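You operate a simulated robot arm through the tools that you are given. There is no shell and no other tool.

You run a simulated robot arm. Do the job below in one go: nothing can be reset, and whatever is moved stays where it is left.

TASK
Cool the open printer, switch it off and put its card away.
Fine: dial to COOL, green key once, switch off only when it shows READY; then the card into the small white holder.

The check looks at the end state, three seconds after you hand in, the way a careful person would. Anything else that was tipped, shoved, dropped, spilled or broken makes it a failure.

THE ROBOT
A 7-joint arm with a fingered hand, fixed in place. Base frame: the origin is at the foot of the arm, x ahead of it, y to its left, z up; the work surface is at about z = 89. Units: cm, degrees, N and s.
With the tool pointing down near the work surface it reaches from about 24 to 68 cm from the base axis. Its first joint turns from -166.0 to 166.0 degrees. Payload 4 kg.
The tool frame sits at the grasp point between the pads (the TCP): z along the fingers, y along the line on which they close. The tips reach 2.6 cm beyond it. Largest opening 15.6 cm; the body of the gripper starts 7.3 cm behind the TCP. The gripper is a hand of 4 fingers: y runs from the thumb to the fingers, the wrist lies at [0, 0, -23.9] in the tool frame, and closing takes about 1.5 s.
Orientation is told as [roll, pitch, yaw] about the base's x, y, z axes, in that order, counted from this pose: with the fingers straight down and closing along the base's y, the tool's x points along the base's -x, its y along +y and its z along -z.

THE INTERFACE
- The arm moves only by the tool move_arm. Its argument "targets" is a list of rows, each a list of 6 numbers: the shift along the tool's x, y, z in cm, then the turn, a rotation vector about the tool's x, y, z in degrees. In form: [[x, y, z, rx, ry, rz], ...]. A call has 1 to 20 rows; each row shifts and turns the commanded pose from where the row before left it, along the tool's axes as they then stand. "hand" is the opening in per cent of the stroke, from 0 (shut) to 100 (fully open), set as the call begins (left out, the last holds). A row lasts 0.2 s, in which the tool goes at most 5 cm and 8.6 degrees; a call with a longer step from one row to the next is refused whole, and so is a gripper value outside its range. A pose out of reach is approached as far as the arm can. The call stops where the force on the tool passes 40 N (or 10 N more than at its start, if that is more) or the arm is blocked; 0.2 s more then pass. The fingers move at their own pace (about 7.2 cm/s each) and stop on an object; they squeeze with about 23 N. The grip force told is the motor's: it shows also when the fingers shut on nothing. Time passes only in rows, and 0.2 s behind the last, so rows that do not move let the fingers close. The reply holds the time, the measured pose of the TCP, the force on the tool along the base axes, the opening and the grip force, in the units named above and with some noise, with the torque about the TCP (base axes, N m) and any sound that the robot's microphone picked up.
- Cameras (640 x 400 px; columns grow to the right, rows downward): "scene" is fixed at [22.24, 49.88, 151.78]; the picture's right is [-0.60, -0.80, 0.00], its down [-0.58, 0.44, -0.69] and it looks along [0.55, -0.42, -0.72] (base axes); focal length 330 px, centre (320, 200). "wrist" rides on the gripper at [5.8, -5.8, -9.1] in the tool frame; the picture's right is [0.71, 0.71, 0.00], its down [-0.53, 0.53, -0.67] and it looks along [-0.47, 0.47, 0.74] (tool axes); focal length 265 px, centre (320, 200). There is no depth. A picture from a camera that has moved, and an enlarged one, comes with that camera's place and axes in the base frame and with its lens.
- capture(camera): a new picture of that camera. The clock stands still meanwhile.
- set_fingers(finger1, finger2, finger3, thumb_bend): sets how far each is bent, from 0 (flat) to 1 (curled in); at 0.3 the hand is open as for a grip, at 0.7 the pads meet at the TCP. One left out holds its place. A second passes; each finger stops where it meets its share of the squeeze, and holds until it gets a number again. A gripper value or a shape takes the hand back. It gives what a move gives, with no picture; readings hold the bend of each and the force on the fingers (four entries, about 0 where the hand has none), thumb and palm.
- preshape(shape): the hand has 4 fingers and takes this shape, open, in about a second: jaw (thumb against the fingers, like two jaws); tri (thumb and two fingers); tip (a fingertip pinch); poke (one finger out to press); point (the index stretched); flat (the hand flat); cup (the hand cupped); fist (a fist). The gripper value then closes the fingers along that shape, each until it touches; the sizes above hold for jaw. It gives what a move gives, with no picture.
- close_up(camera, box): a new picture of the part [left, top, right, bottom] of that camera's present view, enlarged. The clock stands still meanwhile.
- job_done(): hands the job in; it is judged then, once.

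Nothing tells you positions but the pictures and the camera data. Unless the task says otherwise, let go and move clear before handing in.

The tools are called after "Emit:" as name(argument=value, ...) on one line, values as JSON. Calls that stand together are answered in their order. move_arm: Moves the arm, as the interface text tells. Its arguments: {"type":"object","properties":{"targets":{"type":"array","items":{"type":"array","items":{"type":"number"}}},"hand":{"type":"number"}},"required":["targets"]} The other tools are called the same way: preshape (shape) gives the hand a shape; set_fingers (finger1, finger2, finger3, thumb_bend) moves the fingers one by one; capture (camera) takes a picture; close_up (camera, box) takes an enlarged picture of a part of a camera's view; job_done () hands the job in.

At the start:

```text
clock: 0.0
tcp_pos: [40.48, 6.12, 121.95]
orientation: [0.0, -0.1, 0.0]
contact_force: [0.4, 0.8, -0.3]
wrist_torque: [0.0, 0.0, 0.0]
width: 15.57
grasp_force: 0.0
shape: jaw
bend: [0.3, 0.3, 0.3, 0.3]
finger forces: [0.0, 0.1, 0.0, 0.0, 0.0, 0.0]
```

scene: 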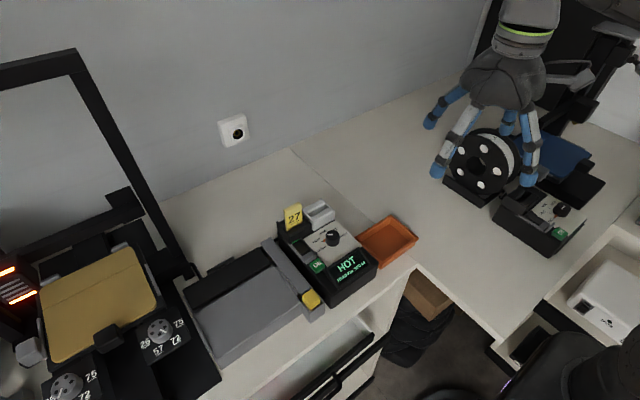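
wrist: 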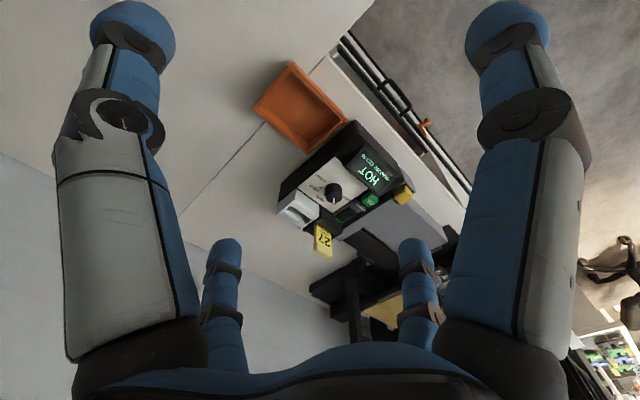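

I see a printer (with HOT display, dial, green key, yellow card "27") in the middle of the scene, and another device near the hand. I'll look closer at the printer's panels and the holder before moving.

Emit:
close_up(camera="scene", box=[260, 180, 440, 320])

Emit:
close_up(camera="scene", box=[420, 120, 640, 270])

Emit:
close_up(camera="wrist", box=[240, 100, 480, 280])

Emit:
close_up(camera="scene", box=[0, 220, 220, 400])

```text
2.86 times, centred on (350, 250) of scene
camera zoom: at [22.24, 49.88, 151.78], right [-0.6, -0.8, 0.0], down [-0.58, 0.44, -0.69], along [0.55, -0.42, -0.72], focal length 943 px, centre (234, 57)
```

zoom: 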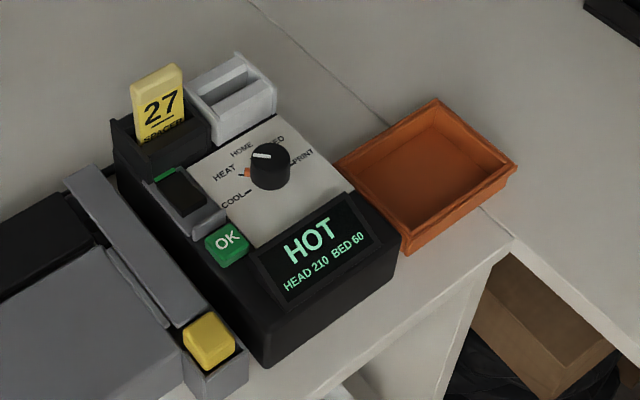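

```text
2.67 times, centred on (530, 195) of scene
camera zoom: at [22.24, 49.88, 151.78], right [-0.6, -0.8, 0.0], down [-0.58, 0.44, -0.69], along [0.55, -0.42, -0.72], focal length 880 px, centre (-240, 213)
```

zoom: 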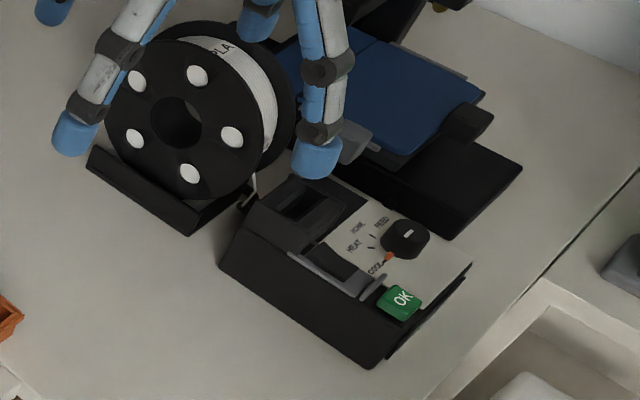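

```text
2.22 times, centred on (360, 190) of wrist
camera zoom: at [34.73, 0.31, 131.08], right [-0.71, 0.71, 0.0], down [0.53, 0.53, 0.67], along [0.47, 0.47, -0.74], focal length 590 px, centre (231, 222)
```

zoom: 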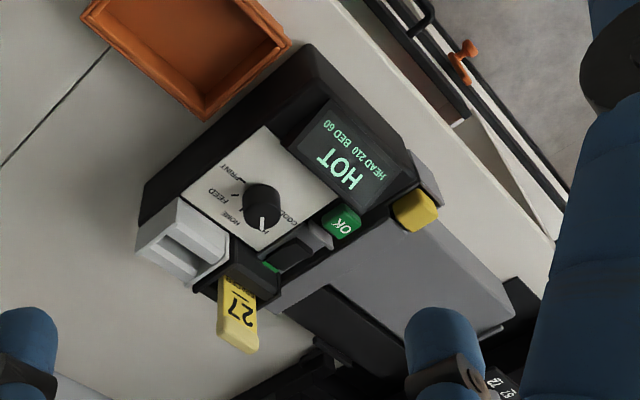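

```text
2.22 times, centred on (110, 310) of scene
camera zoom: at [22.24, 49.88, 151.78], right [-0.6, -0.8, 0.0], down [-0.58, 0.44, -0.69], along [0.55, -0.42, -0.72], focal length 734 px, centre (787, -44)
```

zoom: 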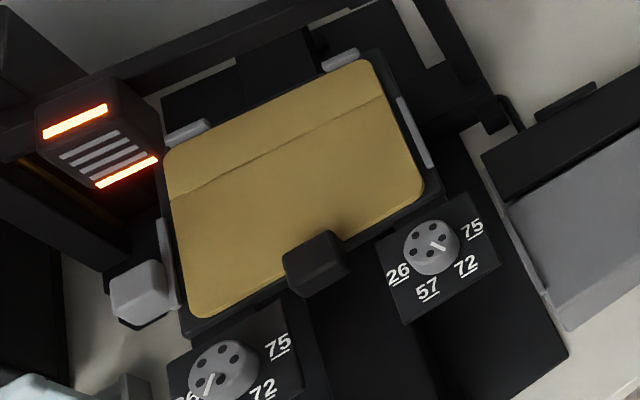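

The HOT control box seems to sit at about [50, 27] and a second, similar box at about [31, -21]. I look at more details before I decide which belongs to the open printer.

Emit:
close_up(camera="scene", box=[480, 170, 600, 260])

Emit:
close_up(camera="scene", box=[520, 0, 640, 140])

Emit:
close_up(camera="scene", box=[260, 190, 360, 265])

Emit:
close_up(camera="scene", box=[160, 230, 340, 370])

```text
4.44 times, centred on (540, 215) of scene
camera zoom: at [22.24, 49.88, 151.78], right [-0.6, -0.8, 0.0], down [-0.58, 0.44, -0.69], along [0.55, -0.42, -0.72], focal length 1467 px, centre (-658, 133)
```

zoom: 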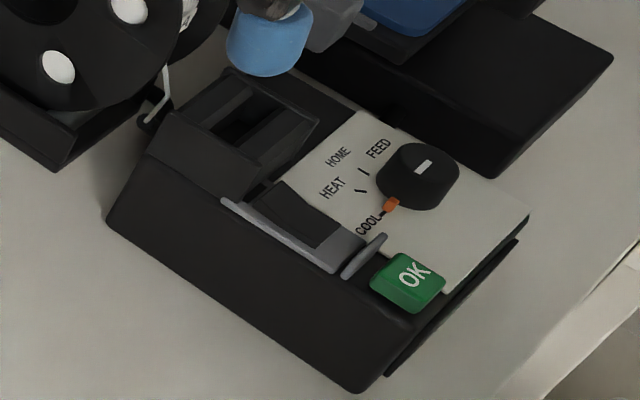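

```text
2.86 times, centred on (580, 70) of scene
camera zoom: at [22.24, 49.88, 151.78], right [-0.6, -0.8, 0.0], down [-0.58, 0.44, -0.69], along [0.55, -0.42, -0.72], focal length 943 px, centre (-423, 571)
```

zoom: 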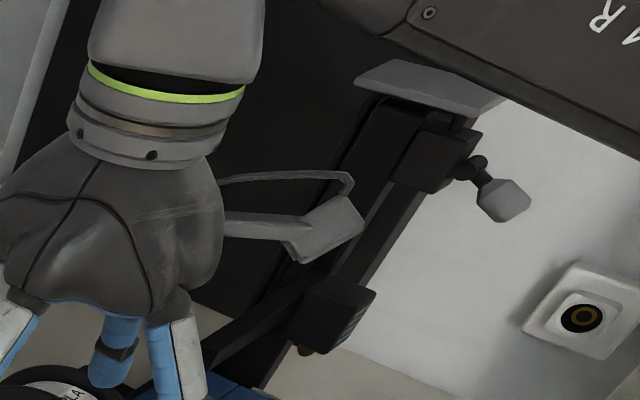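

```text
5.33 times, centred on (310, 228) of scene
camera zoom: at [22.24, 49.88, 151.78], right [-0.6, -0.8, 0.0], down [-0.58, 0.44, -0.69], along [0.55, -0.42, -0.72], focal length 1760 px, centre (373, 53)
```

zoom: 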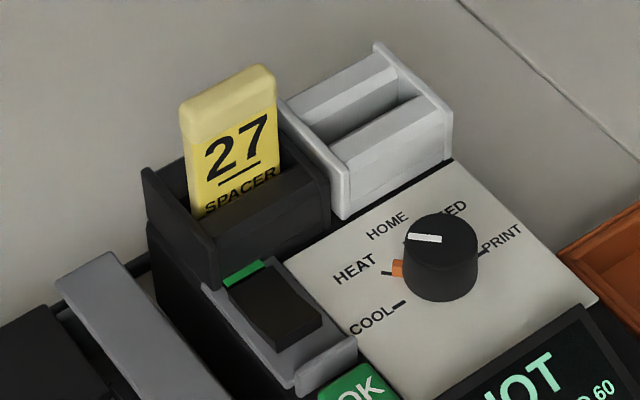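

```text
2.86 times, centred on (250, 300) of scene
camera zoom: at [22.24, 49.88, 151.78], right [-0.6, -0.8, 0.0], down [-0.58, 0.44, -0.69], along [0.55, -0.42, -0.72], focal length 943 px, centre (520, -86)
```

zoom: 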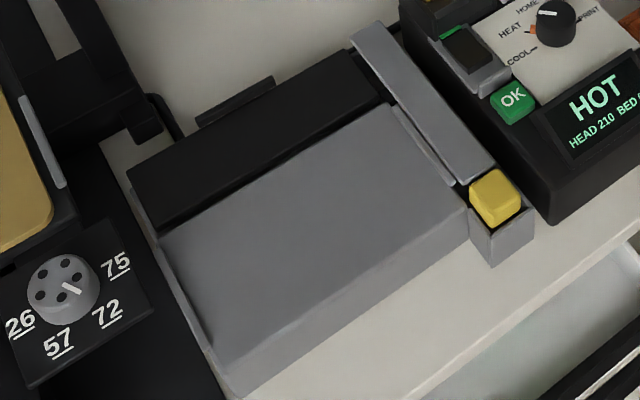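

The HOT box belongs to the printer with the glowing head; its dial's orange mark is at HEAT. I bring the wrist camera closer for accurate positions.

Emit:
move_arm(targets=[[-0.3, 3.0, 2.0, 0, 0, 0], [-0.3, 3.0, 2.0, 0, 0, 0], [-0.3, 3.0, 2.0, 0, 0, 0], [-0.3, 3.0, 2.0, 0, 0, 0], [0, 0, 0, 0, 0, 0]])

Emit:
capture(camera="wrist")

Emit:
capture(camera="scene")

```text
clock: 1.2
tcp_pos: [41.85, 18.3, 114.01]
orientation: [0.0, -0.1, -0.1]
contact_force: [0.5, -0.2, -0.4]
wrist_torque: [0.0, 0.01, 0.01]
width: 15.59
grasp_force: 0.0
shape: jaw
bend: [0.3, 0.3, 0.3, 0.3]
finger forces: [0.0, 0.1, 0.0, 0.0, 0.0, 0.1]
```

```text
taken
camera wrist: at [35.97, 12.5, 123.2], right [-0.71, 0.71, 0.0], down [0.53, 0.53, 0.67], along [0.47, 0.47, -0.74], focal length 265 px, centre (320, 200)
```

wrist: 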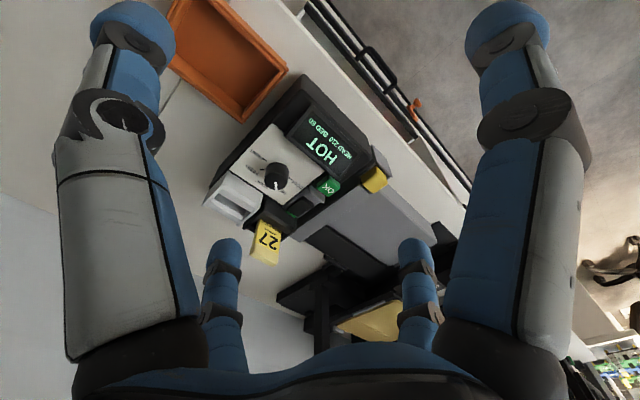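

```text
taken
```

scene: 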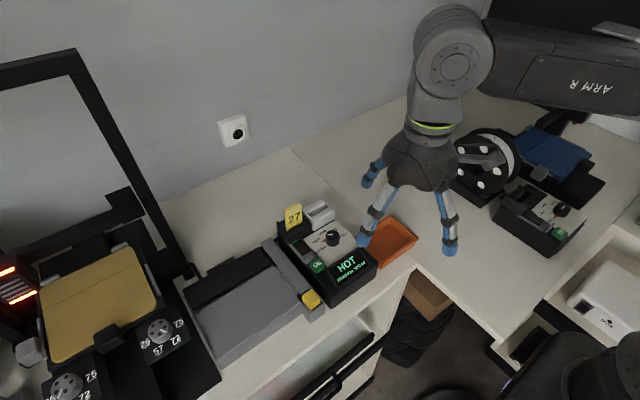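

Emit:
close_up(camera="wrist", box=[200, 60, 400, 270])

Emit:
close_up(camera="wrist", box=[195, 130, 315, 270])

Emit:
close_up(camera="scene", box=[480, 100, 640, 270])

```text
1.90 times, centred on (300, 165) of wrist
camera zoom: at [35.97, 12.5, 123.2], right [-0.71, 0.71, 0.0], down [0.53, 0.53, 0.67], along [0.47, 0.47, -0.74], focal length 506 px, centre (358, 267)
```

zoom: 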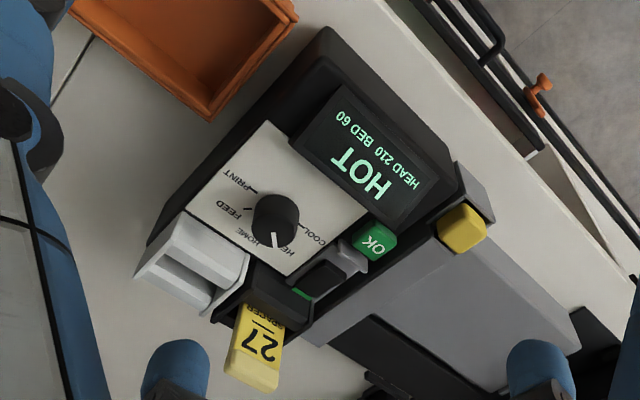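

```text
2.86 times, centred on (255, 200) of wrist
camera zoom: at [35.97, 12.5, 123.2], right [-0.71, 0.71, 0.0], down [0.53, 0.53, 0.67], along [0.47, 0.47, -0.74], focal length 758 px, centre (506, 200)
```

zoom: 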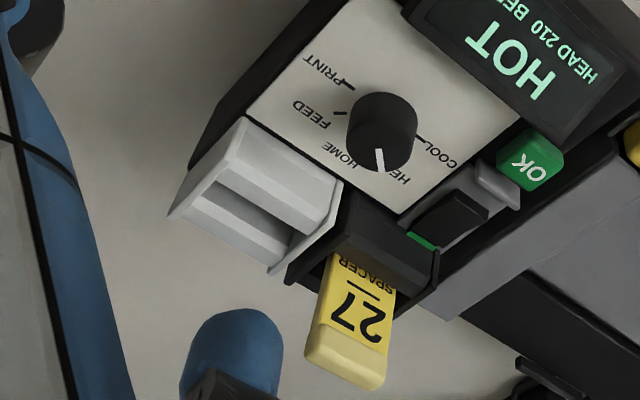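

```text
2.35 times, centred on (560, 185) of scene
camera zoom: at [22.24, 49.88, 151.78], right [-0.6, -0.8, 0.0], down [-0.58, 0.44, -0.69], along [0.55, -0.42, -0.72], focal length 777 px, centre (-245, 235)
```

zoom: 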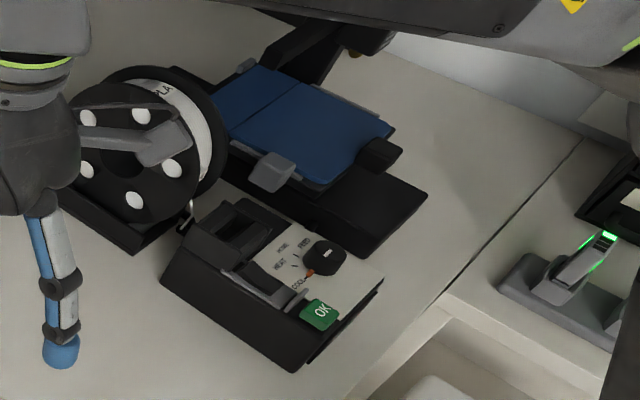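

The box is nearly aligned with the base axes: knob ≈ [53.9, 22.9, top 98], OK key ≈ [51.0, 28.9, 95.7], card top ≈ [61.2, 27.4, 102.7], white holder ≈ [60.7, 20.9, 97.6]; COOL lies +45° (counter-clockwise from above) from HEAT. I try the hand's "tip" shape up here in free air to see how its digits lie.

Emit:
preshape(shape="tip")

Emit:
capture(camera="wrist")

Emit:
close_up(camera="scene", box=[320, 100, 500, 270])

```text
clock: 2.1
tcp_pos: [41.74, 18.25, 114.08]
orientation: [0.0, -0.1, 0.0]
contact_force: [-0.8, -0.5, 1.4]
wrist_torque: [0.01, 0.02, -0.01]
width: 15.57
grasp_force: 0.1
shape: tip
bend: [0.12, 0.3, 0.12, 0.3]
finger forces: [0.1, 0.0, 0.0, 0.1, 0.0, 0.0]
```

```text
taken
camera wrist: at [35.97, 12.47, 123.23], right [-0.71, 0.71, 0.0], down [0.53, 0.53, 0.67], along [0.47, 0.47, -0.74], focal length 265 px, centre (320, 200)
```

wrist: 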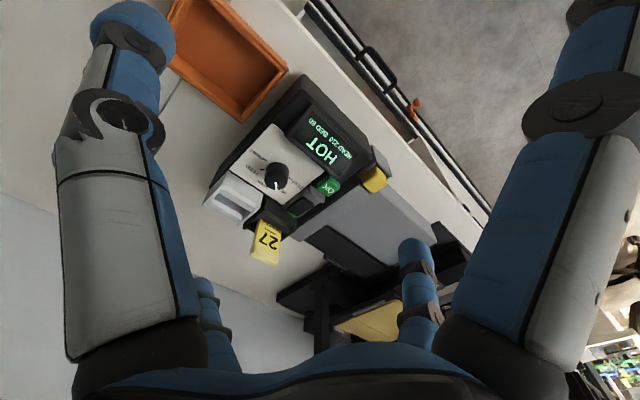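

```text
2.35 times, centred on (410, 185) of scene
camera zoom: at [22.24, 49.88, 151.78], right [-0.6, -0.8, 0.0], down [-0.58, 0.44, -0.69], along [0.55, -0.42, -0.72], focal length 777 px, centre (108, 235)
```

zoom: 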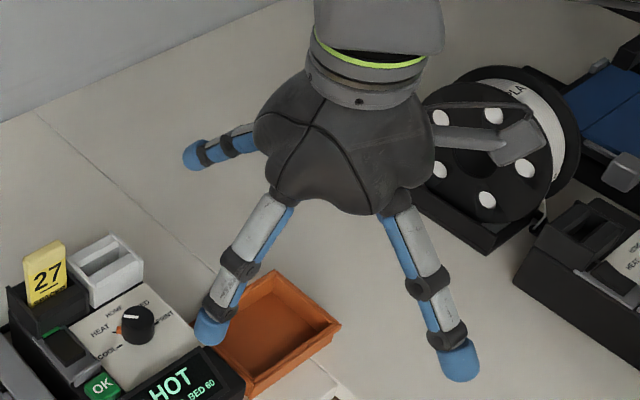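

In "tip", the side fingers stay spread. I test how the hand closes in free air, to choose the grip for the knob.

Emit:
preshape(shape="jaw")

Emit:
move_arm(targets=[[0, 0, 0, 0, 0, 0], [0, 0, 0, 0, 0, 0], [0, 0, 0, 0, 0, 0], [0, 0, 0, 0, 0, 0], [0, 0, 0, 0, 0, 0], [0, 0, 0, 0, 0, 0]], hand=35)

Emit:
capture(camera="wrist")

Emit:
close_up(camera="scene", box=[320, 100, 500, 270])

```text
clock: 3.0
tcp_pos: [41.71, 18.19, 114.16]
orientation: [0.0, -0.1, -0.1]
contact_force: [-0.5, 0.2, -0.5]
wrist_torque: [0.0, -0.01, 0.0]
width: 15.59
grasp_force: 0.1
shape: jaw
bend: [0.3, 0.3, 0.3, 0.3]
finger forces: [0.0, 0.1, 0.0, 0.0, 0.1, 0.1]
```

```text
clock: 4.4
tcp_pos: [41.77, 18.21, 114.01]
orientation: [-0.1, -0.1, 0.0]
contact_force: [0.4, 0.6, 1.0]
wrist_torque: [-0.02, -0.02, 0.01]
width: 5.5
grasp_force: 0.0
shape: jaw
bend: [0.44, 0.44, 0.44, 0.7]
finger forces: [0.0, 0.0, 0.0, 0.0, 0.0, 0.0]
```

```text
taken
camera wrist: at [35.97, 12.47, 123.23], right [-0.71, 0.71, 0.0], down [0.53, 0.53, 0.67], along [0.47, 0.47, -0.74], focal length 265 px, centre (320, 200)
```

wrist: 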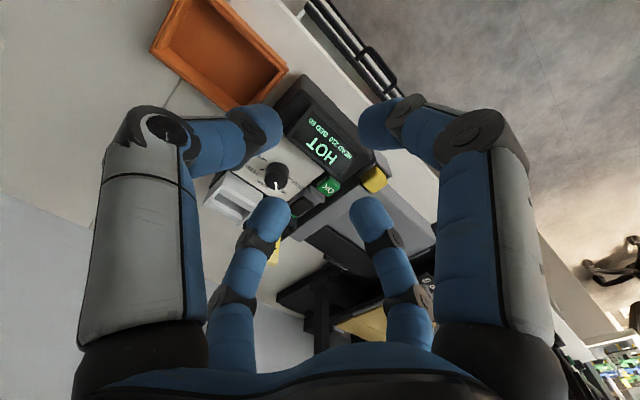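

```text
2.35 times, centred on (410, 185) of scene
camera zoom: at [22.24, 49.88, 151.78], right [-0.6, -0.8, 0.0], down [-0.58, 0.44, -0.69], along [0.55, -0.42, -0.72], focal length 777 px, centre (108, 235)
```

zoom: 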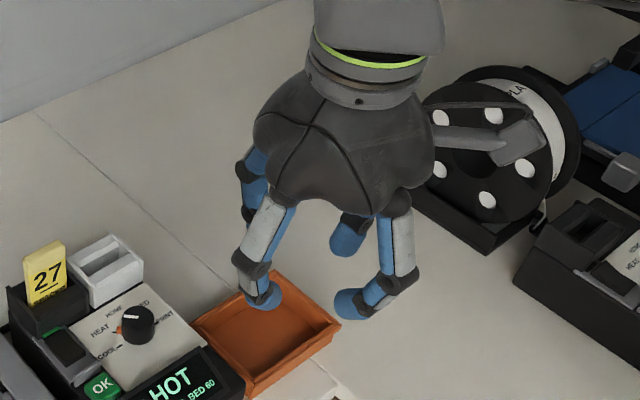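

All four digits close radially. I test curling the side fingers away while thumb and middle finger keep a pinch.

Emit:
set_fingers(finger1=1, finger2=0.6, finger3=1, thumb_bend=0.6)

Emit:
capture(camera="wrist")

Emit:
close_up(camera="scene", box=[320, 100, 500, 270])

```text
clock: 5.4
tcp_pos: [41.73, 18.15, 114.17]
orientation: [0.0, -0.1, 0.0]
contact_force: [0.7, 0.9, -0.6]
wrist_torque: [-0.01, 0.01, 0.03]
width: 1.42
grasp_force: 0.1
shape: fingers
bend: [0.74, 0.6, 0.74, 0.6]
finger forces: [0.0, 0.0, 0.0, 0.1, 0.0, 0.1]
```

```text
taken
camera wrist: at [35.97, 12.47, 123.23], right [-0.71, 0.71, 0.0], down [0.53, 0.53, 0.67], along [0.47, 0.47, -0.74], focal length 265 px, centre (320, 200)
```

wrist: 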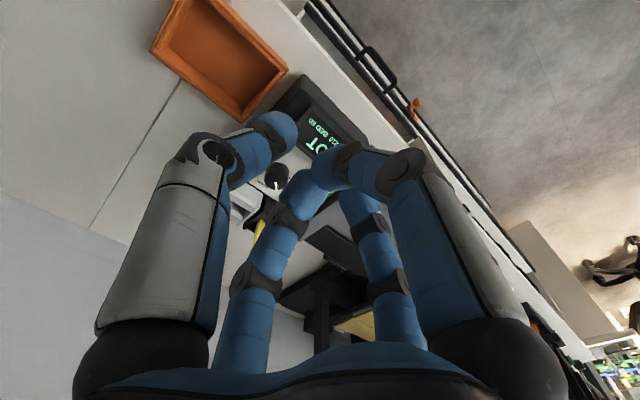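

```text
2.35 times, centred on (410, 185) of scene
camera zoom: at [22.24, 49.88, 151.78], right [-0.6, -0.8, 0.0], down [-0.58, 0.44, -0.69], along [0.55, -0.42, -0.72], focal length 777 px, centre (108, 235)
```

zoom: 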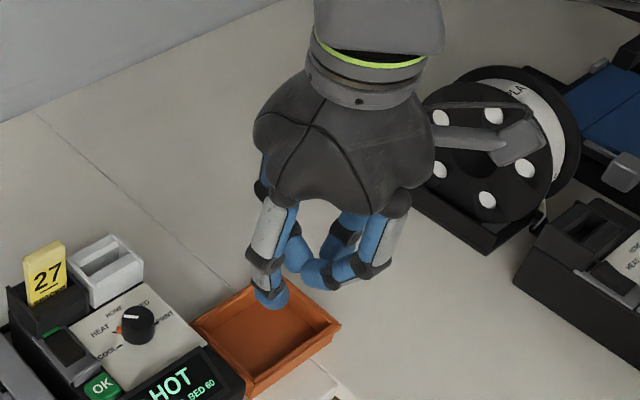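

Emit:
set_fingers(finger1=1, finger3=1, finger2=0.5, thumb_bend=0.5)

Emit:
capture(camera="wrist")

Emit:
close_up(camera="scene", box=[320, 100, 500, 270])

```text
clock: 6.4
tcp_pos: [41.73, 18.27, 114.06]
orientation: [0.0, 0.0, 0.0]
contact_force: [-0.7, 0.4, 1.1]
wrist_torque: [0.02, -0.01, -0.05]
width: 3.32
grasp_force: 0.2
shape: fingers
bend: [0.74, 0.5, 0.74, 0.5]
finger forces: [0.0, 0.1, 0.0, 0.1, 0.0, 0.0]
```

```text
taken
camera wrist: at [35.97, 12.47, 123.23], right [-0.71, 0.71, 0.0], down [0.53, 0.53, 0.67], along [0.47, 0.47, -0.74], focal length 265 px, centre (320, 200)
```

wrist: 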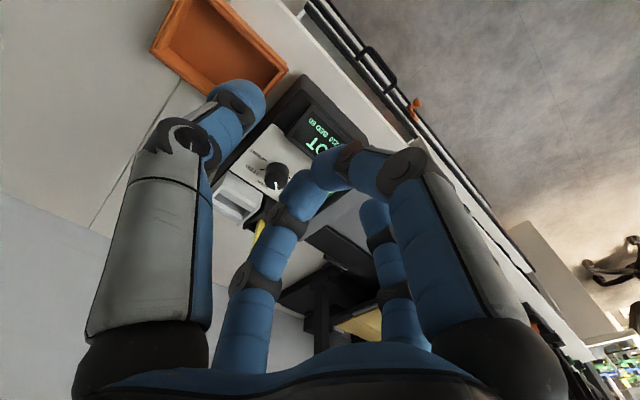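

```text
2.35 times, centred on (410, 185) of scene
camera zoom: at [22.24, 49.88, 151.78], right [-0.6, -0.8, 0.0], down [-0.58, 0.44, -0.69], along [0.55, -0.42, -0.72], focal length 777 px, centre (108, 235)
```

zoom: 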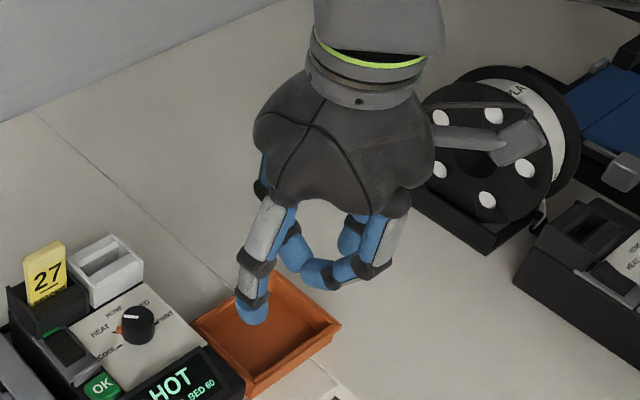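

Curled side fingers meet each other at 0.74. I try them flat (0) instead.

Emit:
set_fingers(finger1=0, finger3=0, finger2=0.5, thumb_bend=0.5)

Emit:
set_fingers(finger1=0, finger3=0)

Emit:
capture(camera="wrist")

Emit:
capture(camera="scene")

Emit:
close_up(camera="scene", box=[320, 100, 500, 270])

```text
clock: 7.4
tcp_pos: [41.75, 18.15, 114.13]
orientation: [-0.2, -0.1, 0.0]
contact_force: [-0.4, -0.1, -0.4]
wrist_torque: [0.01, -0.01, -0.03]
width: 11.17
grasp_force: 0.0
shape: fingers
bend: [0.01, 0.5, 0.01, 0.5]
finger forces: [0.0, 0.1, 0.0, 0.1, 0.0, 0.1]
```

```text
clock: 8.4
tcp_pos: [41.73, 18.31, 114.1]
orientation: [0.0, -0.1, 0.0]
contact_force: [-0.5, 0.5, -0.6]
wrist_torque: [-0.01, 0.01, 0.0]
width: 11.18
grasp_force: 0.1
shape: fingers
bend: [0.01, 0.5, 0.01, 0.5]
finger forces: [0.0, 0.0, 0.1, 0.1, 0.0, 0.1]
```

```text
taken
camera wrist: at [35.97, 12.47, 123.23], right [-0.71, 0.71, 0.0], down [0.53, 0.53, 0.67], along [0.47, 0.47, -0.74], focal length 265 px, centre (320, 200)
```

wrist: 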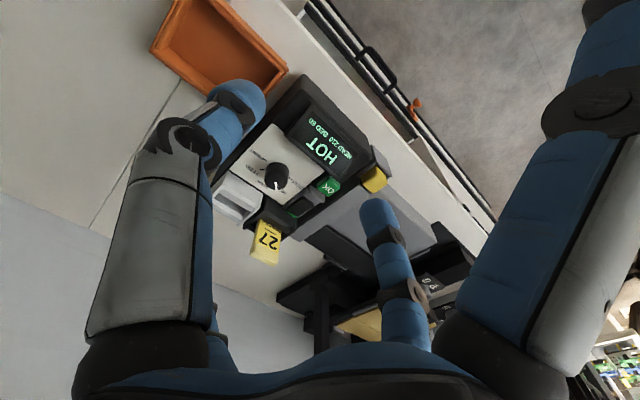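

```text
taken
```

scene: 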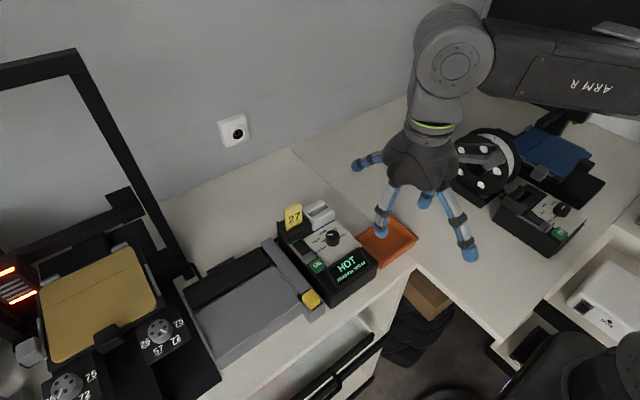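

```text
2.35 times, centred on (410, 185) of scene
camera zoom: at [22.24, 49.88, 151.78], right [-0.6, -0.8, 0.0], down [-0.58, 0.44, -0.69], along [0.55, -0.42, -0.72], focal length 777 px, centre (108, 235)
```

zoom: 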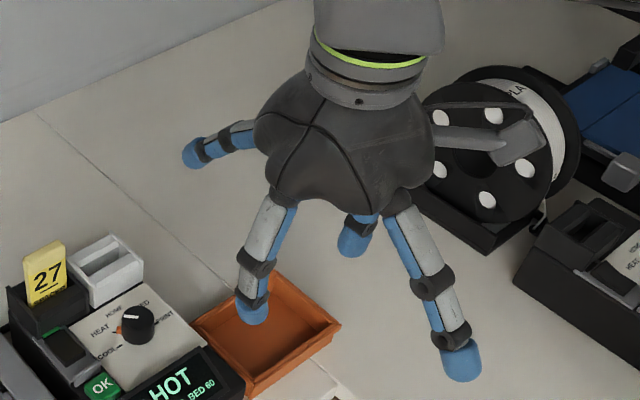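

The flat side fingers sit high and far out, clear of the pinch. I turn the hand to yaw -45° (free for the +45° turn that leads to COOL) and go above the knob at a safe height to look.

Emit:
move_arm(targets=[[0, 0, 0, 0, 0, 7.5], [0, 0, 0, 0, 0, 7.5], [0, 0, 0, 0, 0, 7.5], [0, 0, 0, 0, 0, 7.5], [0, 0, 0, 0, 0, 7.5], [0, 0, 0, 0, 0, 7.5], [-1.32, 2.98, 1.0, 0, 0, 0], [-1.32, 2.98, 1.0, 0, 0, 0], [-1.32, 2.98, 1.0, 0, 0, 0], [-1.32, 2.98, 1.0, 0, 0, 0], [0, 0, 0, 0, 0, 0], [0, 0, 0, 0, 0, 0]])

Emit:
capture(camera="wrist")

Emit:
capture(camera="scene")

```text
clock: 11.0
tcp_pos: [51.75, 18.24, 109.35]
orientation: [0.2, 0.0, -45.0]
contact_force: [-0.5, -0.3, 0.5]
wrist_torque: [-0.04, 0.0, 0.0]
width: 11.21
grasp_force: 0.1
shape: fingers
bend: [0.01, 0.5, 0.01, 0.5]
finger forces: [0.0, 0.2, 0.0, 0.1, 0.0, 0.1]
out of reach, approached as far as the arm can: row 8, 9, 10
```

```text
taken
camera wrist: at [43.58, 18.19, 118.44], right [0.0, 1.0, 0.0], down [0.74, 0.0, 0.67], along [0.67, 0.0, -0.74], focal length 265 px, centre (320, 200)
```

wrist: 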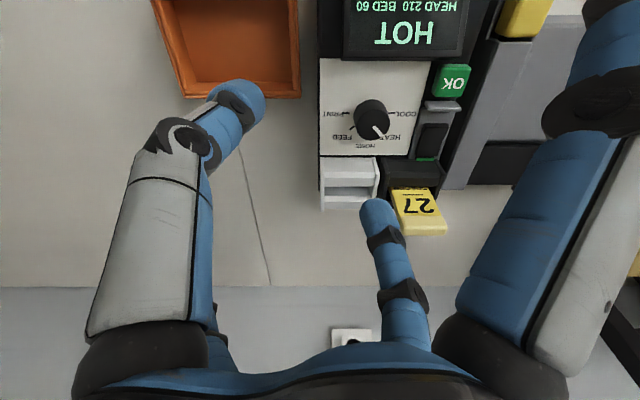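

```text
taken
```

scene: 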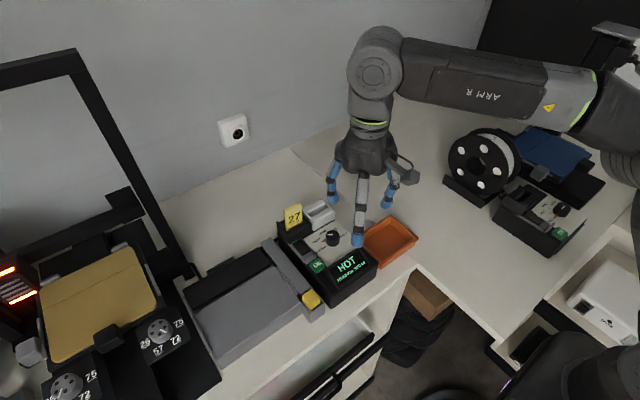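

The arm's reach is limited at this height (wrist within about 77 cm of a shoulder near z = 80), so I must approach the knob lower or tilted. First a close look from this good frontal view.

Emit:
close_up(camera="wrist", box=[300, 40, 480, 150])

Emit:
close_up(camera="wrist", box=[310, 130, 470, 250])

Emit:
close_up(camera="scene", box=[270, 190, 390, 310])

```text
3.56 times, centred on (390, 95) of wrist
camera zoom: at [43.58, 18.19, 118.44], right [0.0, 1.0, 0.0], down [0.74, 0.0, 0.67], along [0.67, 0.0, -0.74], focal length 944 px, centre (71, 573)
```

zoom: 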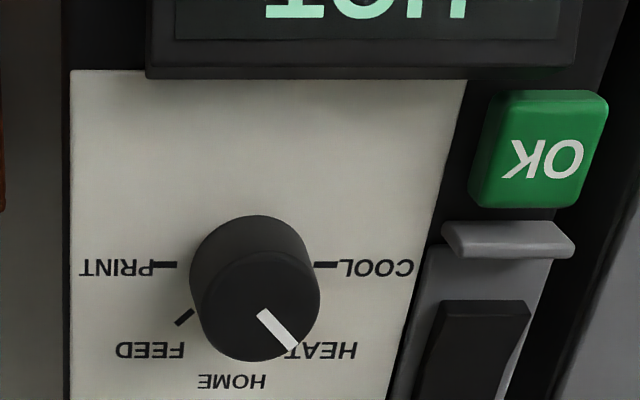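

```text
3.33 times, centred on (390, 190) of wrist
camera zoom: at [43.58, 18.19, 118.44], right [0.0, 1.0, 0.0], down [0.74, 0.0, 0.67], along [0.67, 0.0, -0.74], focal length 885 px, centre (87, 233)
```

zoom: 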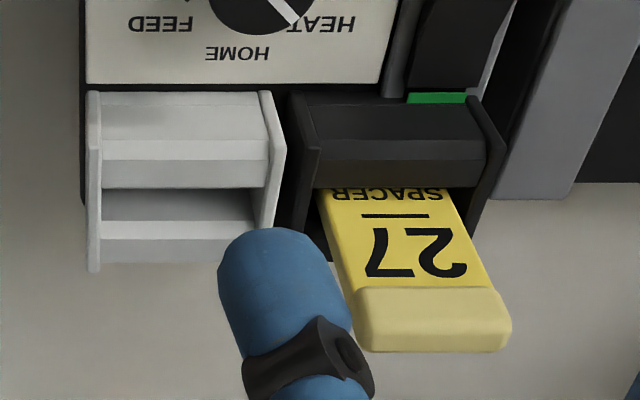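

```text
3.33 times, centred on (330, 250) of scene
camera zoom: at [22.24, 49.88, 151.78], right [-0.6, -0.8, 0.0], down [-0.58, 0.44, -0.69], along [0.55, -0.42, -0.72], focal length 1100 px, centre (287, 33)
```

zoom: 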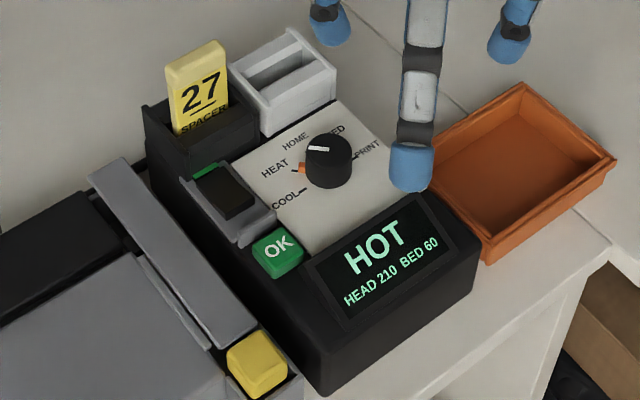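

From two views: knob axis ≈ [53.85, 22.7], top 97.7, panel at 95.1; card top ≈ [61.3, 27.5, 102.3]. I narrow the pinch and descend partway to a hover over the knob.

Emit:
set_fingers(finger1=0, finger2=0.55, finger3=0, thumb_bend=0.55)

Emit:
move_arm(targets=[[0, 0, 1.9, 0, 0, 0], [0, 0, 1.9, 0, 0, 0], [0, 0, 1.8, 0, 0, 0], [0, 0, 0, 0, 0, 0], [0, 0, 0, 0, 0, 0]])

Emit:
capture(camera="wrist")

Emit:
capture(camera="scene")

```text
clock: 12.0
tcp_pos: [51.65, 18.22, 109.28]
orientation: [0.2, 0.0, -44.9]
contact_force: [-0.1, -0.1, -0.6]
wrist_torque: [-0.02, -0.02, 0.0]
width: 10.85
grasp_force: 0.0
shape: fingers
bend: [0.01, 0.55, 0.01, 0.55]
finger forces: [0.1, 0.0, 0.0, 0.1, 0.0, 0.0]
```

```text
clock: 13.2
tcp_pos: [51.7, 17.92, 103.52]
orientation: [0.1, -0.1, -44.9]
contact_force: [-0.7, 0.4, -0.1]
wrist_torque: [-0.03, 0.02, 0.04]
width: 10.87
grasp_force: 0.1
shape: fingers
bend: [0.01, 0.55, 0.01, 0.55]
finger forces: [0.1, 0.0, 0.0, 0.0, 0.1, 0.0]
```

```text
taken
camera wrist: at [43.55, 17.92, 112.66], right [0.0, 1.0, 0.0], down [0.74, 0.0, 0.67], along [0.67, 0.0, -0.74], focal length 265 px, centre (320, 200)
```

wrist: 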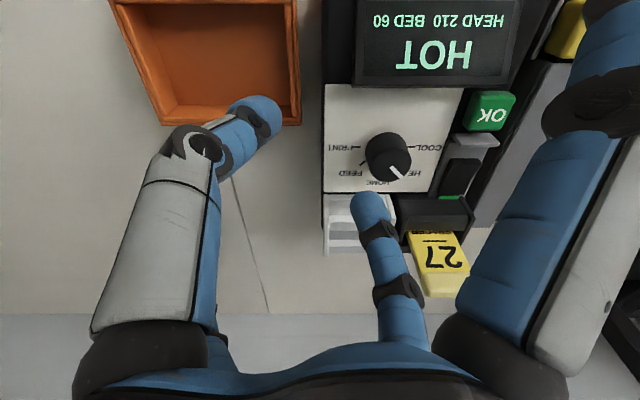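

```text
taken
```

scene: 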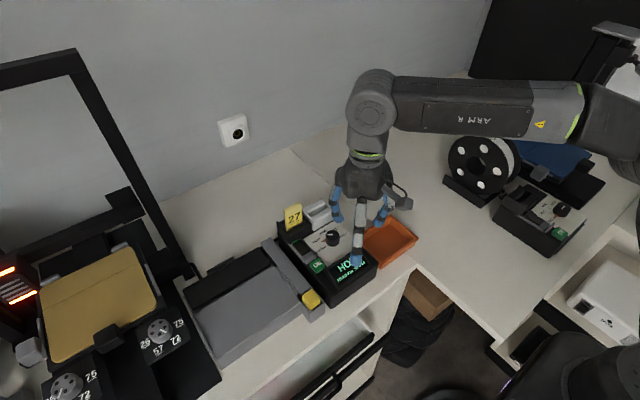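

The commanded pose restarts from the measured one. I move sideways over the knob axis.

Emit:
move_arm(targets=[[0.62, 1.63, -0.1, 0, 0, 0], [0.62, 1.63, -0.1, 0, 0, 0], [0.62, 1.63, 0, 0, 0, 0], [0, 0, 0, 0, 0, 0], [0, 0, 0, 0, 0, 0]])

Emit:
capture(camera="wrist")

Emit:
close_up(camera="scene", box=[260, 140, 420, 300])

```text
clock: 14.4
tcp_pos: [52.17, 18.31, 103.66]
orientation: [0.2, 0.1, -45.0]
contact_force: [0.3, 0.6, 0.2]
wrist_torque: [0.0, 0.01, 0.04]
width: 10.83
grasp_force: 0.0
shape: fingers
bend: [0.01, 0.55, 0.01, 0.55]
finger forces: [0.0, 0.1, 0.0, 0.1, 0.0, 0.0]
out of reach, approached as far as the arm can: row 1, 2, 3
```

```text
taken
camera wrist: at [44.0, 18.4, 112.77], right [0.0, 1.0, 0.0], down [0.74, 0.0, 0.67], along [0.67, 0.0, -0.74], focal length 265 px, centre (320, 200)
```

wrist: 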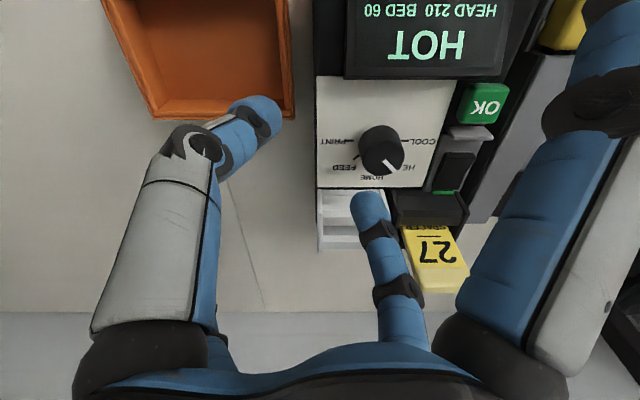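

```text
2.50 times, centred on (340, 220) of scene
camera zoom: at [22.24, 49.88, 151.78], right [-0.6, -0.8, 0.0], down [-0.58, 0.44, -0.69], along [0.55, -0.42, -0.72], focal length 825 px, centre (270, 150)
```

zoom: 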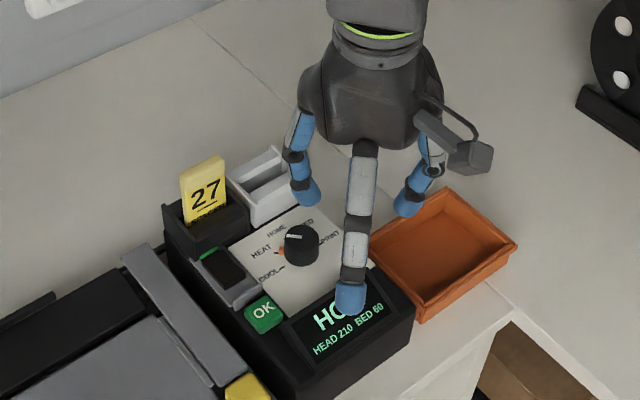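

A wrist-yaw limit seems to block me there (not the plain reach). I turn back to about yaw -37° and try again.

Emit:
move_arm(targets=[[0, 0, 0, 0, 0, -8], [0.43, 1.5, 0, 0, 0, 0], [0.43, 1.5, 0, 0, 0, 0], [0.43, 1.5, 0, 0, 0, 0], [0, 0, 0, 0, 0, 0], [0, 0, 0, 0, 0, 0]])

```text
clock: 15.8
tcp_pos: [52.9, 21.16, 103.38]
orientation: [0.2, 0.1, -36.8]
contact_force: [-0.8, -1.0, -0.3]
wrist_torque: [0.03, 0.04, 0.03]
width: 10.85
grasp_force: 0.1
shape: fingers
bend: [0.01, 0.55, 0.01, 0.55]
finger forces: [0.0, 0.0, 0.0, 0.0, 0.0, 0.0]
out of reach, approached as far as the arm can: row 3, 4
```

Reach grows as the yaw comes back. I go to yaw -30° and then over the knob; I can regrip if one stroke isn't enough.

Emit:
move_arm(targets=[[0, 0, 0, 0, 0, -6.8], [-0.03, 0.9, 0, 0, 0, 0], [-0.02, 0.91, 0, 0, 0, 0], [0, 0, 0, 0, 0, 0], [0, 0, 0, 0, 0, 0]])

Emit:
capture(camera="wrist")

Emit:
close_up(camera="scene", box=[260, 140, 420, 300])

```text
clock: 17.0
tcp_pos: [53.43, 21.94, 103.37]
orientation: [0.1, -0.1, -30.3]
contact_force: [-0.2, -1.5, -0.4]
wrist_torque: [-0.02, -0.02, -0.02]
width: 10.88
grasp_force: 0.1
shape: fingers
bend: [0.01, 0.55, 0.01, 0.55]
finger forces: [0.0, 0.1, 0.0, 0.1, 0.0, 0.0]
out of reach, approached as far as the arm can: row 3
```

```text
taken
camera wrist: at [45.57, 19.82, 112.5], right [-0.25, 0.97, 0.0], down [0.72, 0.19, 0.67], along [0.65, 0.17, -0.74], focal length 265 px, centre (320, 200)
```

wrist: 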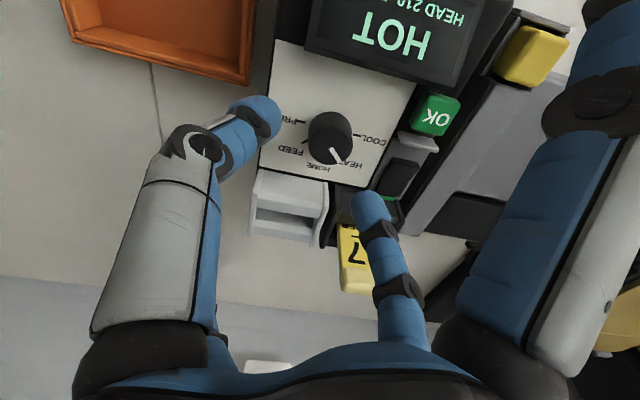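

```text
2.50 times, centred on (340, 220) of scene
camera zoom: at [22.24, 49.88, 151.78], right [-0.6, -0.8, 0.0], down [-0.58, 0.44, -0.69], along [0.55, -0.42, -0.72], focal length 825 px, centre (270, 150)
```

zoom: 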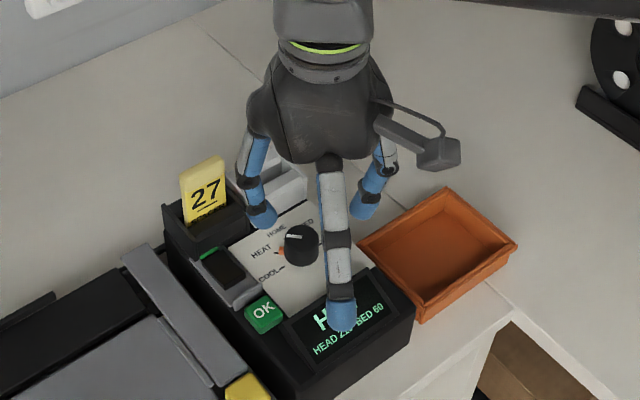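

Still limited. I test whether yaw 0° gives the needed reach at this height.

Emit:
move_arm(targets=[[0, 0, 0, 0, 0, -7.5], [0, 0, 0, 0, 0, -7.5], [0, 0, 0, 0, 0, -7.5], [0, 0, 0, 0, 0, -7.5], [-0.4, 0.7, 0, 0, 0, 0], [0, 0, 0, 0, 0, 0], [0, 0, 0, 0, 0, 0]])

```text
clock: 18.6
tcp_pos: [53.55, 22.0, 103.43]
orientation: [0.1, -0.1, -0.3]
contact_force: [-0.2, -0.5, -0.4]
wrist_torque: [0.01, -0.02, 0.02]
width: 10.85
grasp_force: 0.1
shape: fingers
bend: [0.01, 0.55, 0.01, 0.55]
finger forces: [0.0, 0.0, 0.0, 0.1, 0.0, 0.0]
out of reach, approached as far as the arm can: row 5
```

Same radial limit (~57.9 cm at this height), so it is a height-dependent reach. I lower by 2.4 cm (tips still about at the knob's top level, fingers wide apart) and try to centre again.

Emit:
move_arm(targets=[[0, 0.2, 0.8, 0, 0, 0], [0, 0.2, 0.8, 0, 0, 0], [-0.3, 0.3, 0.5, 0, 0, 0], [0, 0, 0, 0, 0, 0], [0, 0, 0, 0, 0, 0]])

Emit:
capture(camera="wrist")

Emit:
close_up(camera="scene", box=[260, 140, 420, 300])

```text
clock: 19.8
tcp_pos: [53.87, 22.59, 101.16]
orientation: [0.0, -0.1, -0.2]
contact_force: [0.8, -0.1, 0.2]
wrist_torque: [0.0, -0.01, -0.01]
width: 10.87
grasp_force: 0.1
shape: fingers
bend: [0.01, 0.55, 0.01, 0.55]
finger forces: [0.1, 0.0, 0.0, 0.0, 0.0, 0.1]
```

```text
taken
camera wrist: at [48.14, 16.88, 110.39], right [-0.7, 0.71, 0.0], down [0.53, 0.52, 0.67], along [0.48, 0.47, -0.74], focal length 265 px, centre (320, 200)
```

wrist: 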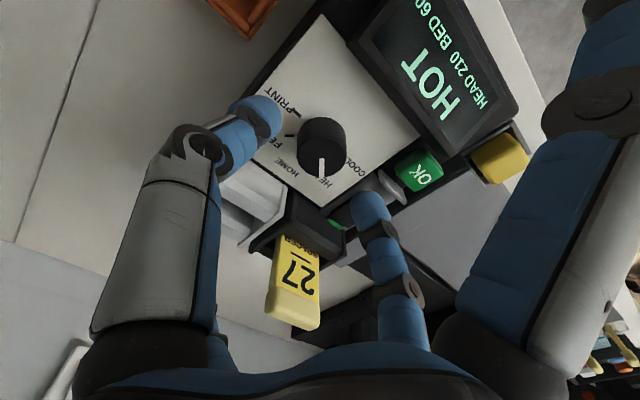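

```text
2.50 times, centred on (340, 220) of scene
camera zoom: at [22.24, 49.88, 151.78], right [-0.6, -0.8, 0.0], down [-0.58, 0.44, -0.69], along [0.55, -0.42, -0.72], focal length 825 px, centre (270, 150)
```

zoom: 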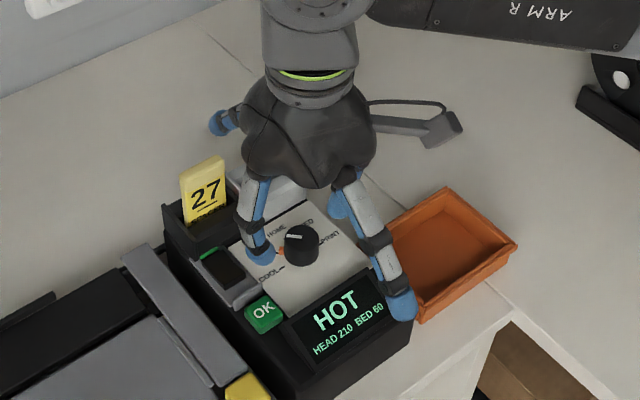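

Now I'm centred at the knob's axis. I rotate in place to about yaw -38° before gripping.

Emit:
move_arm(targets=[[0, 0, 0, 0, 0, 7.6], [0, 0, 0, 0, 0, 7.6], [0, 0, 0, 0, 0, 7.6], [0, 0, 0, 0, 0, 7.6], [0, 0, 0, 0, 0, 7.6], [0, 0, 0, 0, 0, 0], [0, 0, 0, 0, 0, 0]])

Emit:
capture(camera="wrist")

```text
clock: 21.4
tcp_pos: [53.14, 20.79, 101.2]
orientation: [0.3, 0.2, -38.2]
contact_force: [0.1, 0.7, -0.6]
wrist_torque: [0.02, -0.01, -0.02]
width: 10.88
grasp_force: 0.0
shape: fingers
bend: [0.01, 0.55, 0.0, 0.55]
finger forces: [0.1, 0.0, 0.0, 0.0, 0.1, 0.0]
out of reach, approached as far as the arm can: row 5
```

```text
taken
camera wrist: at [45.02, 19.78, 110.33], right [-0.12, 0.99, 0.0], down [0.74, 0.09, 0.67], along [0.66, 0.08, -0.74], focal length 265 px, centre (320, 200)
```

wrist: 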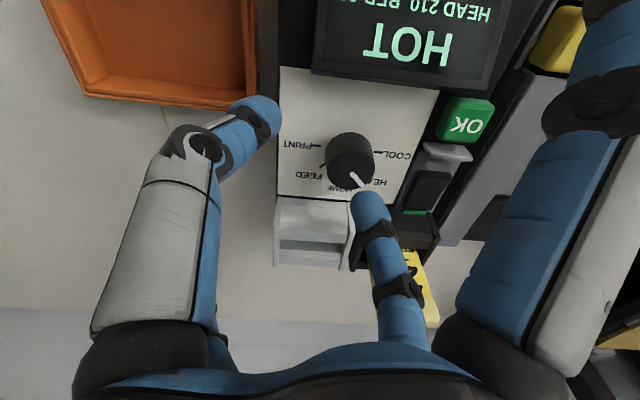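

Emit:
move_arm(targets=[[0, 0, 0, 0, 0, -8], [0.16, 1.0, 0, 0, 0, 0], [0.16, 1.0, 0, 0, 0, 0], [0, 0, 0.5, 0, 0, 0], [0, 0, 0, 0, 0, 0]])

Emit:
capture(camera="wrist")

```text
clock: 22.6
tcp_pos: [53.67, 21.82, 100.78]
orientation: [0.1, -0.1, -30.3]
contact_force: [0.7, -0.1, 0.2]
wrist_torque: [0.03, 0.03, 0.0]
width: 10.86
grasp_force: 0.1
shape: fingers
bend: [0.01, 0.55, 0.0, 0.55]
finger forces: [0.0, 0.1, 0.0, 0.0, 0.1, 0.1]
out of reach, approached as far as the arm can: row 3
```

```text
taken
camera wrist: at [45.75, 19.66, 109.84], right [-0.25, 0.97, 0.0], down [0.72, 0.19, 0.67], along [0.65, 0.17, -0.74], focal length 265 px, centre (320, 200)
```

wrist: 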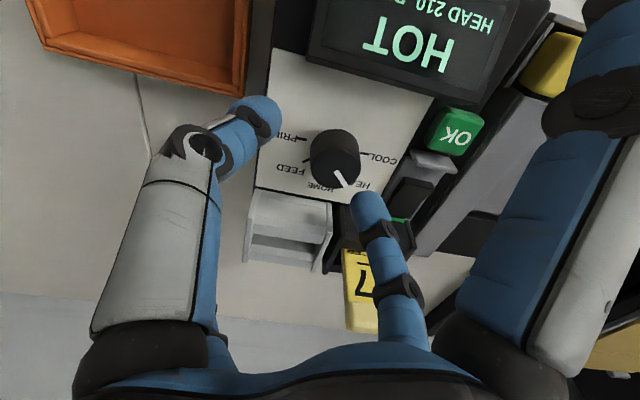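

Emit:
move_arm(targets=[[0.13, 0.42, 0.2, 0, 0, 0], [0.13, 0.42, 0.2, 0, 0, 0], [0, 0, 0, 0, 0, 0]])

```text
clock: 23.4
tcp_pos: [53.85, 22.54, 100.54]
orientation: [0.1, 0.0, -30.2]
contact_force: [0.0, 0.2, 0.1]
wrist_torque: [0.01, -0.05, -0.01]
width: 10.84
grasp_force: 0.1
shape: fingers
bend: [0.01, 0.55, 0.0, 0.55]
finger forces: [0.1, 0.0, 0.1, 0.0, 0.1, 0.1]
```

Centred at yaw -30°. I lower to z ≈ 99.3 around the knob and look.

Emit:
move_arm(targets=[[0, 0.1, 0.6, 0, 0, 0], [0, 0, 0.6, 0, 0, 0], [0, 0, 0, 0, 0, 0]])

Emit:
capture(camera="wrist")

Emit:
close_up(camera="scene", box=[270, 160, 390, 280])

```text
clock: 24.2
tcp_pos: [53.99, 22.64, 99.06]
orientation: [0.1, 0.0, -30.3]
contact_force: [0.4, -0.5, 0.0]
wrist_torque: [0.02, 0.0, -0.03]
width: 10.87
grasp_force: 0.0
shape: fingers
bend: [0.01, 0.55, 0.0, 0.55]
finger forces: [0.0, 0.1, 0.0, 0.0, 0.0, 0.0]
```

```text
taken
camera wrist: at [46.04, 20.56, 108.28], right [-0.25, 0.97, 0.0], down [0.72, 0.19, 0.67], along [0.65, 0.17, -0.74], focal length 265 px, centre (320, 200)
```

wrist: 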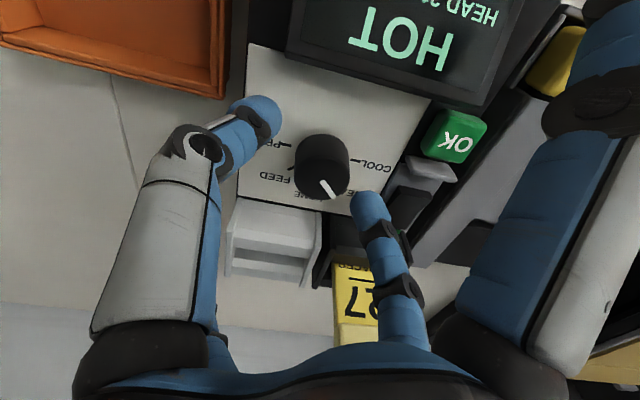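

```text
3.33 times, centred on (330, 220) of scene
camera zoom: at [22.24, 49.88, 151.78], right [-0.6, -0.8, 0.0], down [-0.58, 0.44, -0.69], along [0.55, -0.42, -0.72], focal length 1100 px, centre (287, 133)
```

zoom: 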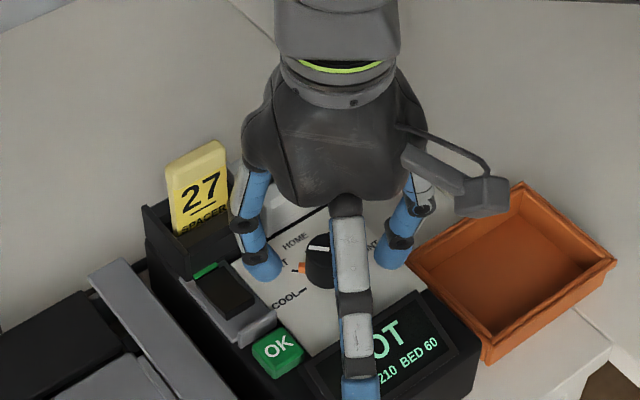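

The digits straddle the knob. I close thumb and middle finger in small equal steps.

Emit:
set_fingers(finger2=0.62, thumb_bend=0.62)

Emit:
capture(camera="wrist")

```text
clock: 25.2
tcp_pos: [53.89, 22.61, 99.04]
orientation: [0.1, 0.0, -30.2]
contact_force: [0.4, -0.5, 0.3]
wrist_torque: [0.03, -0.02, 0.01]
width: 10.48
grasp_force: 0.1
shape: fingers
bend: [0.01, 0.62, 0.0, 0.62]
finger forces: [0.1, 0.1, 0.1, 0.0, 0.1, 0.0]
```

```text
taken
camera wrist: at [46.04, 20.56, 108.29], right [-0.25, 0.97, 0.0], down [0.72, 0.19, 0.67], along [0.65, 0.17, -0.74], focal length 265 px, centre (320, 200)
```

wrist: 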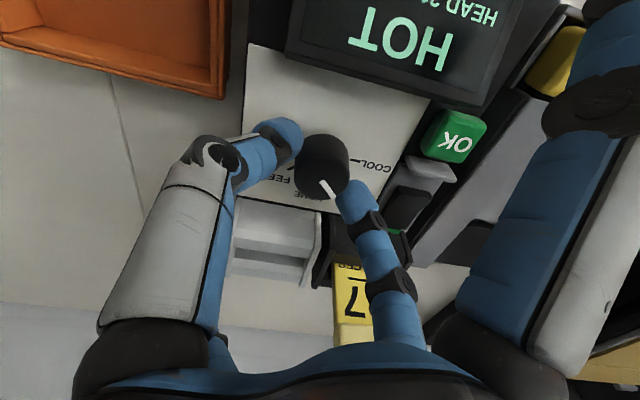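

Emit:
set_fingers(finger2=0.72, thumb_bend=0.72)

Emit:
capture(camera="wrist")

```text
clock: 26.2
tcp_pos: [53.88, 22.55, 99.18]
orientation: [0.0, 0.0, -30.3]
contact_force: [-3.0, -4.0, -1.7]
wrist_torque: [-0.08, 0.05, 0.03]
width: 10.37
grasp_force: 9.3
shape: fingers
bend: [0.01, 0.63, 0.0, 0.65]
finger forces: [0.1, 6.7, 0.0, 0.1, 11.6, 0.0]
```

```text
taken
camera wrist: at [46.03, 20.54, 108.29], right [-0.25, 0.97, 0.0], down [0.72, 0.19, 0.67], along [0.65, 0.17, -0.74], focal length 265 px, centre (320, 200)
```

wrist: 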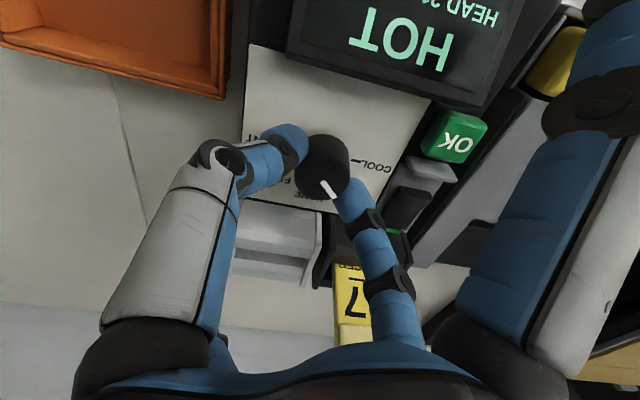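

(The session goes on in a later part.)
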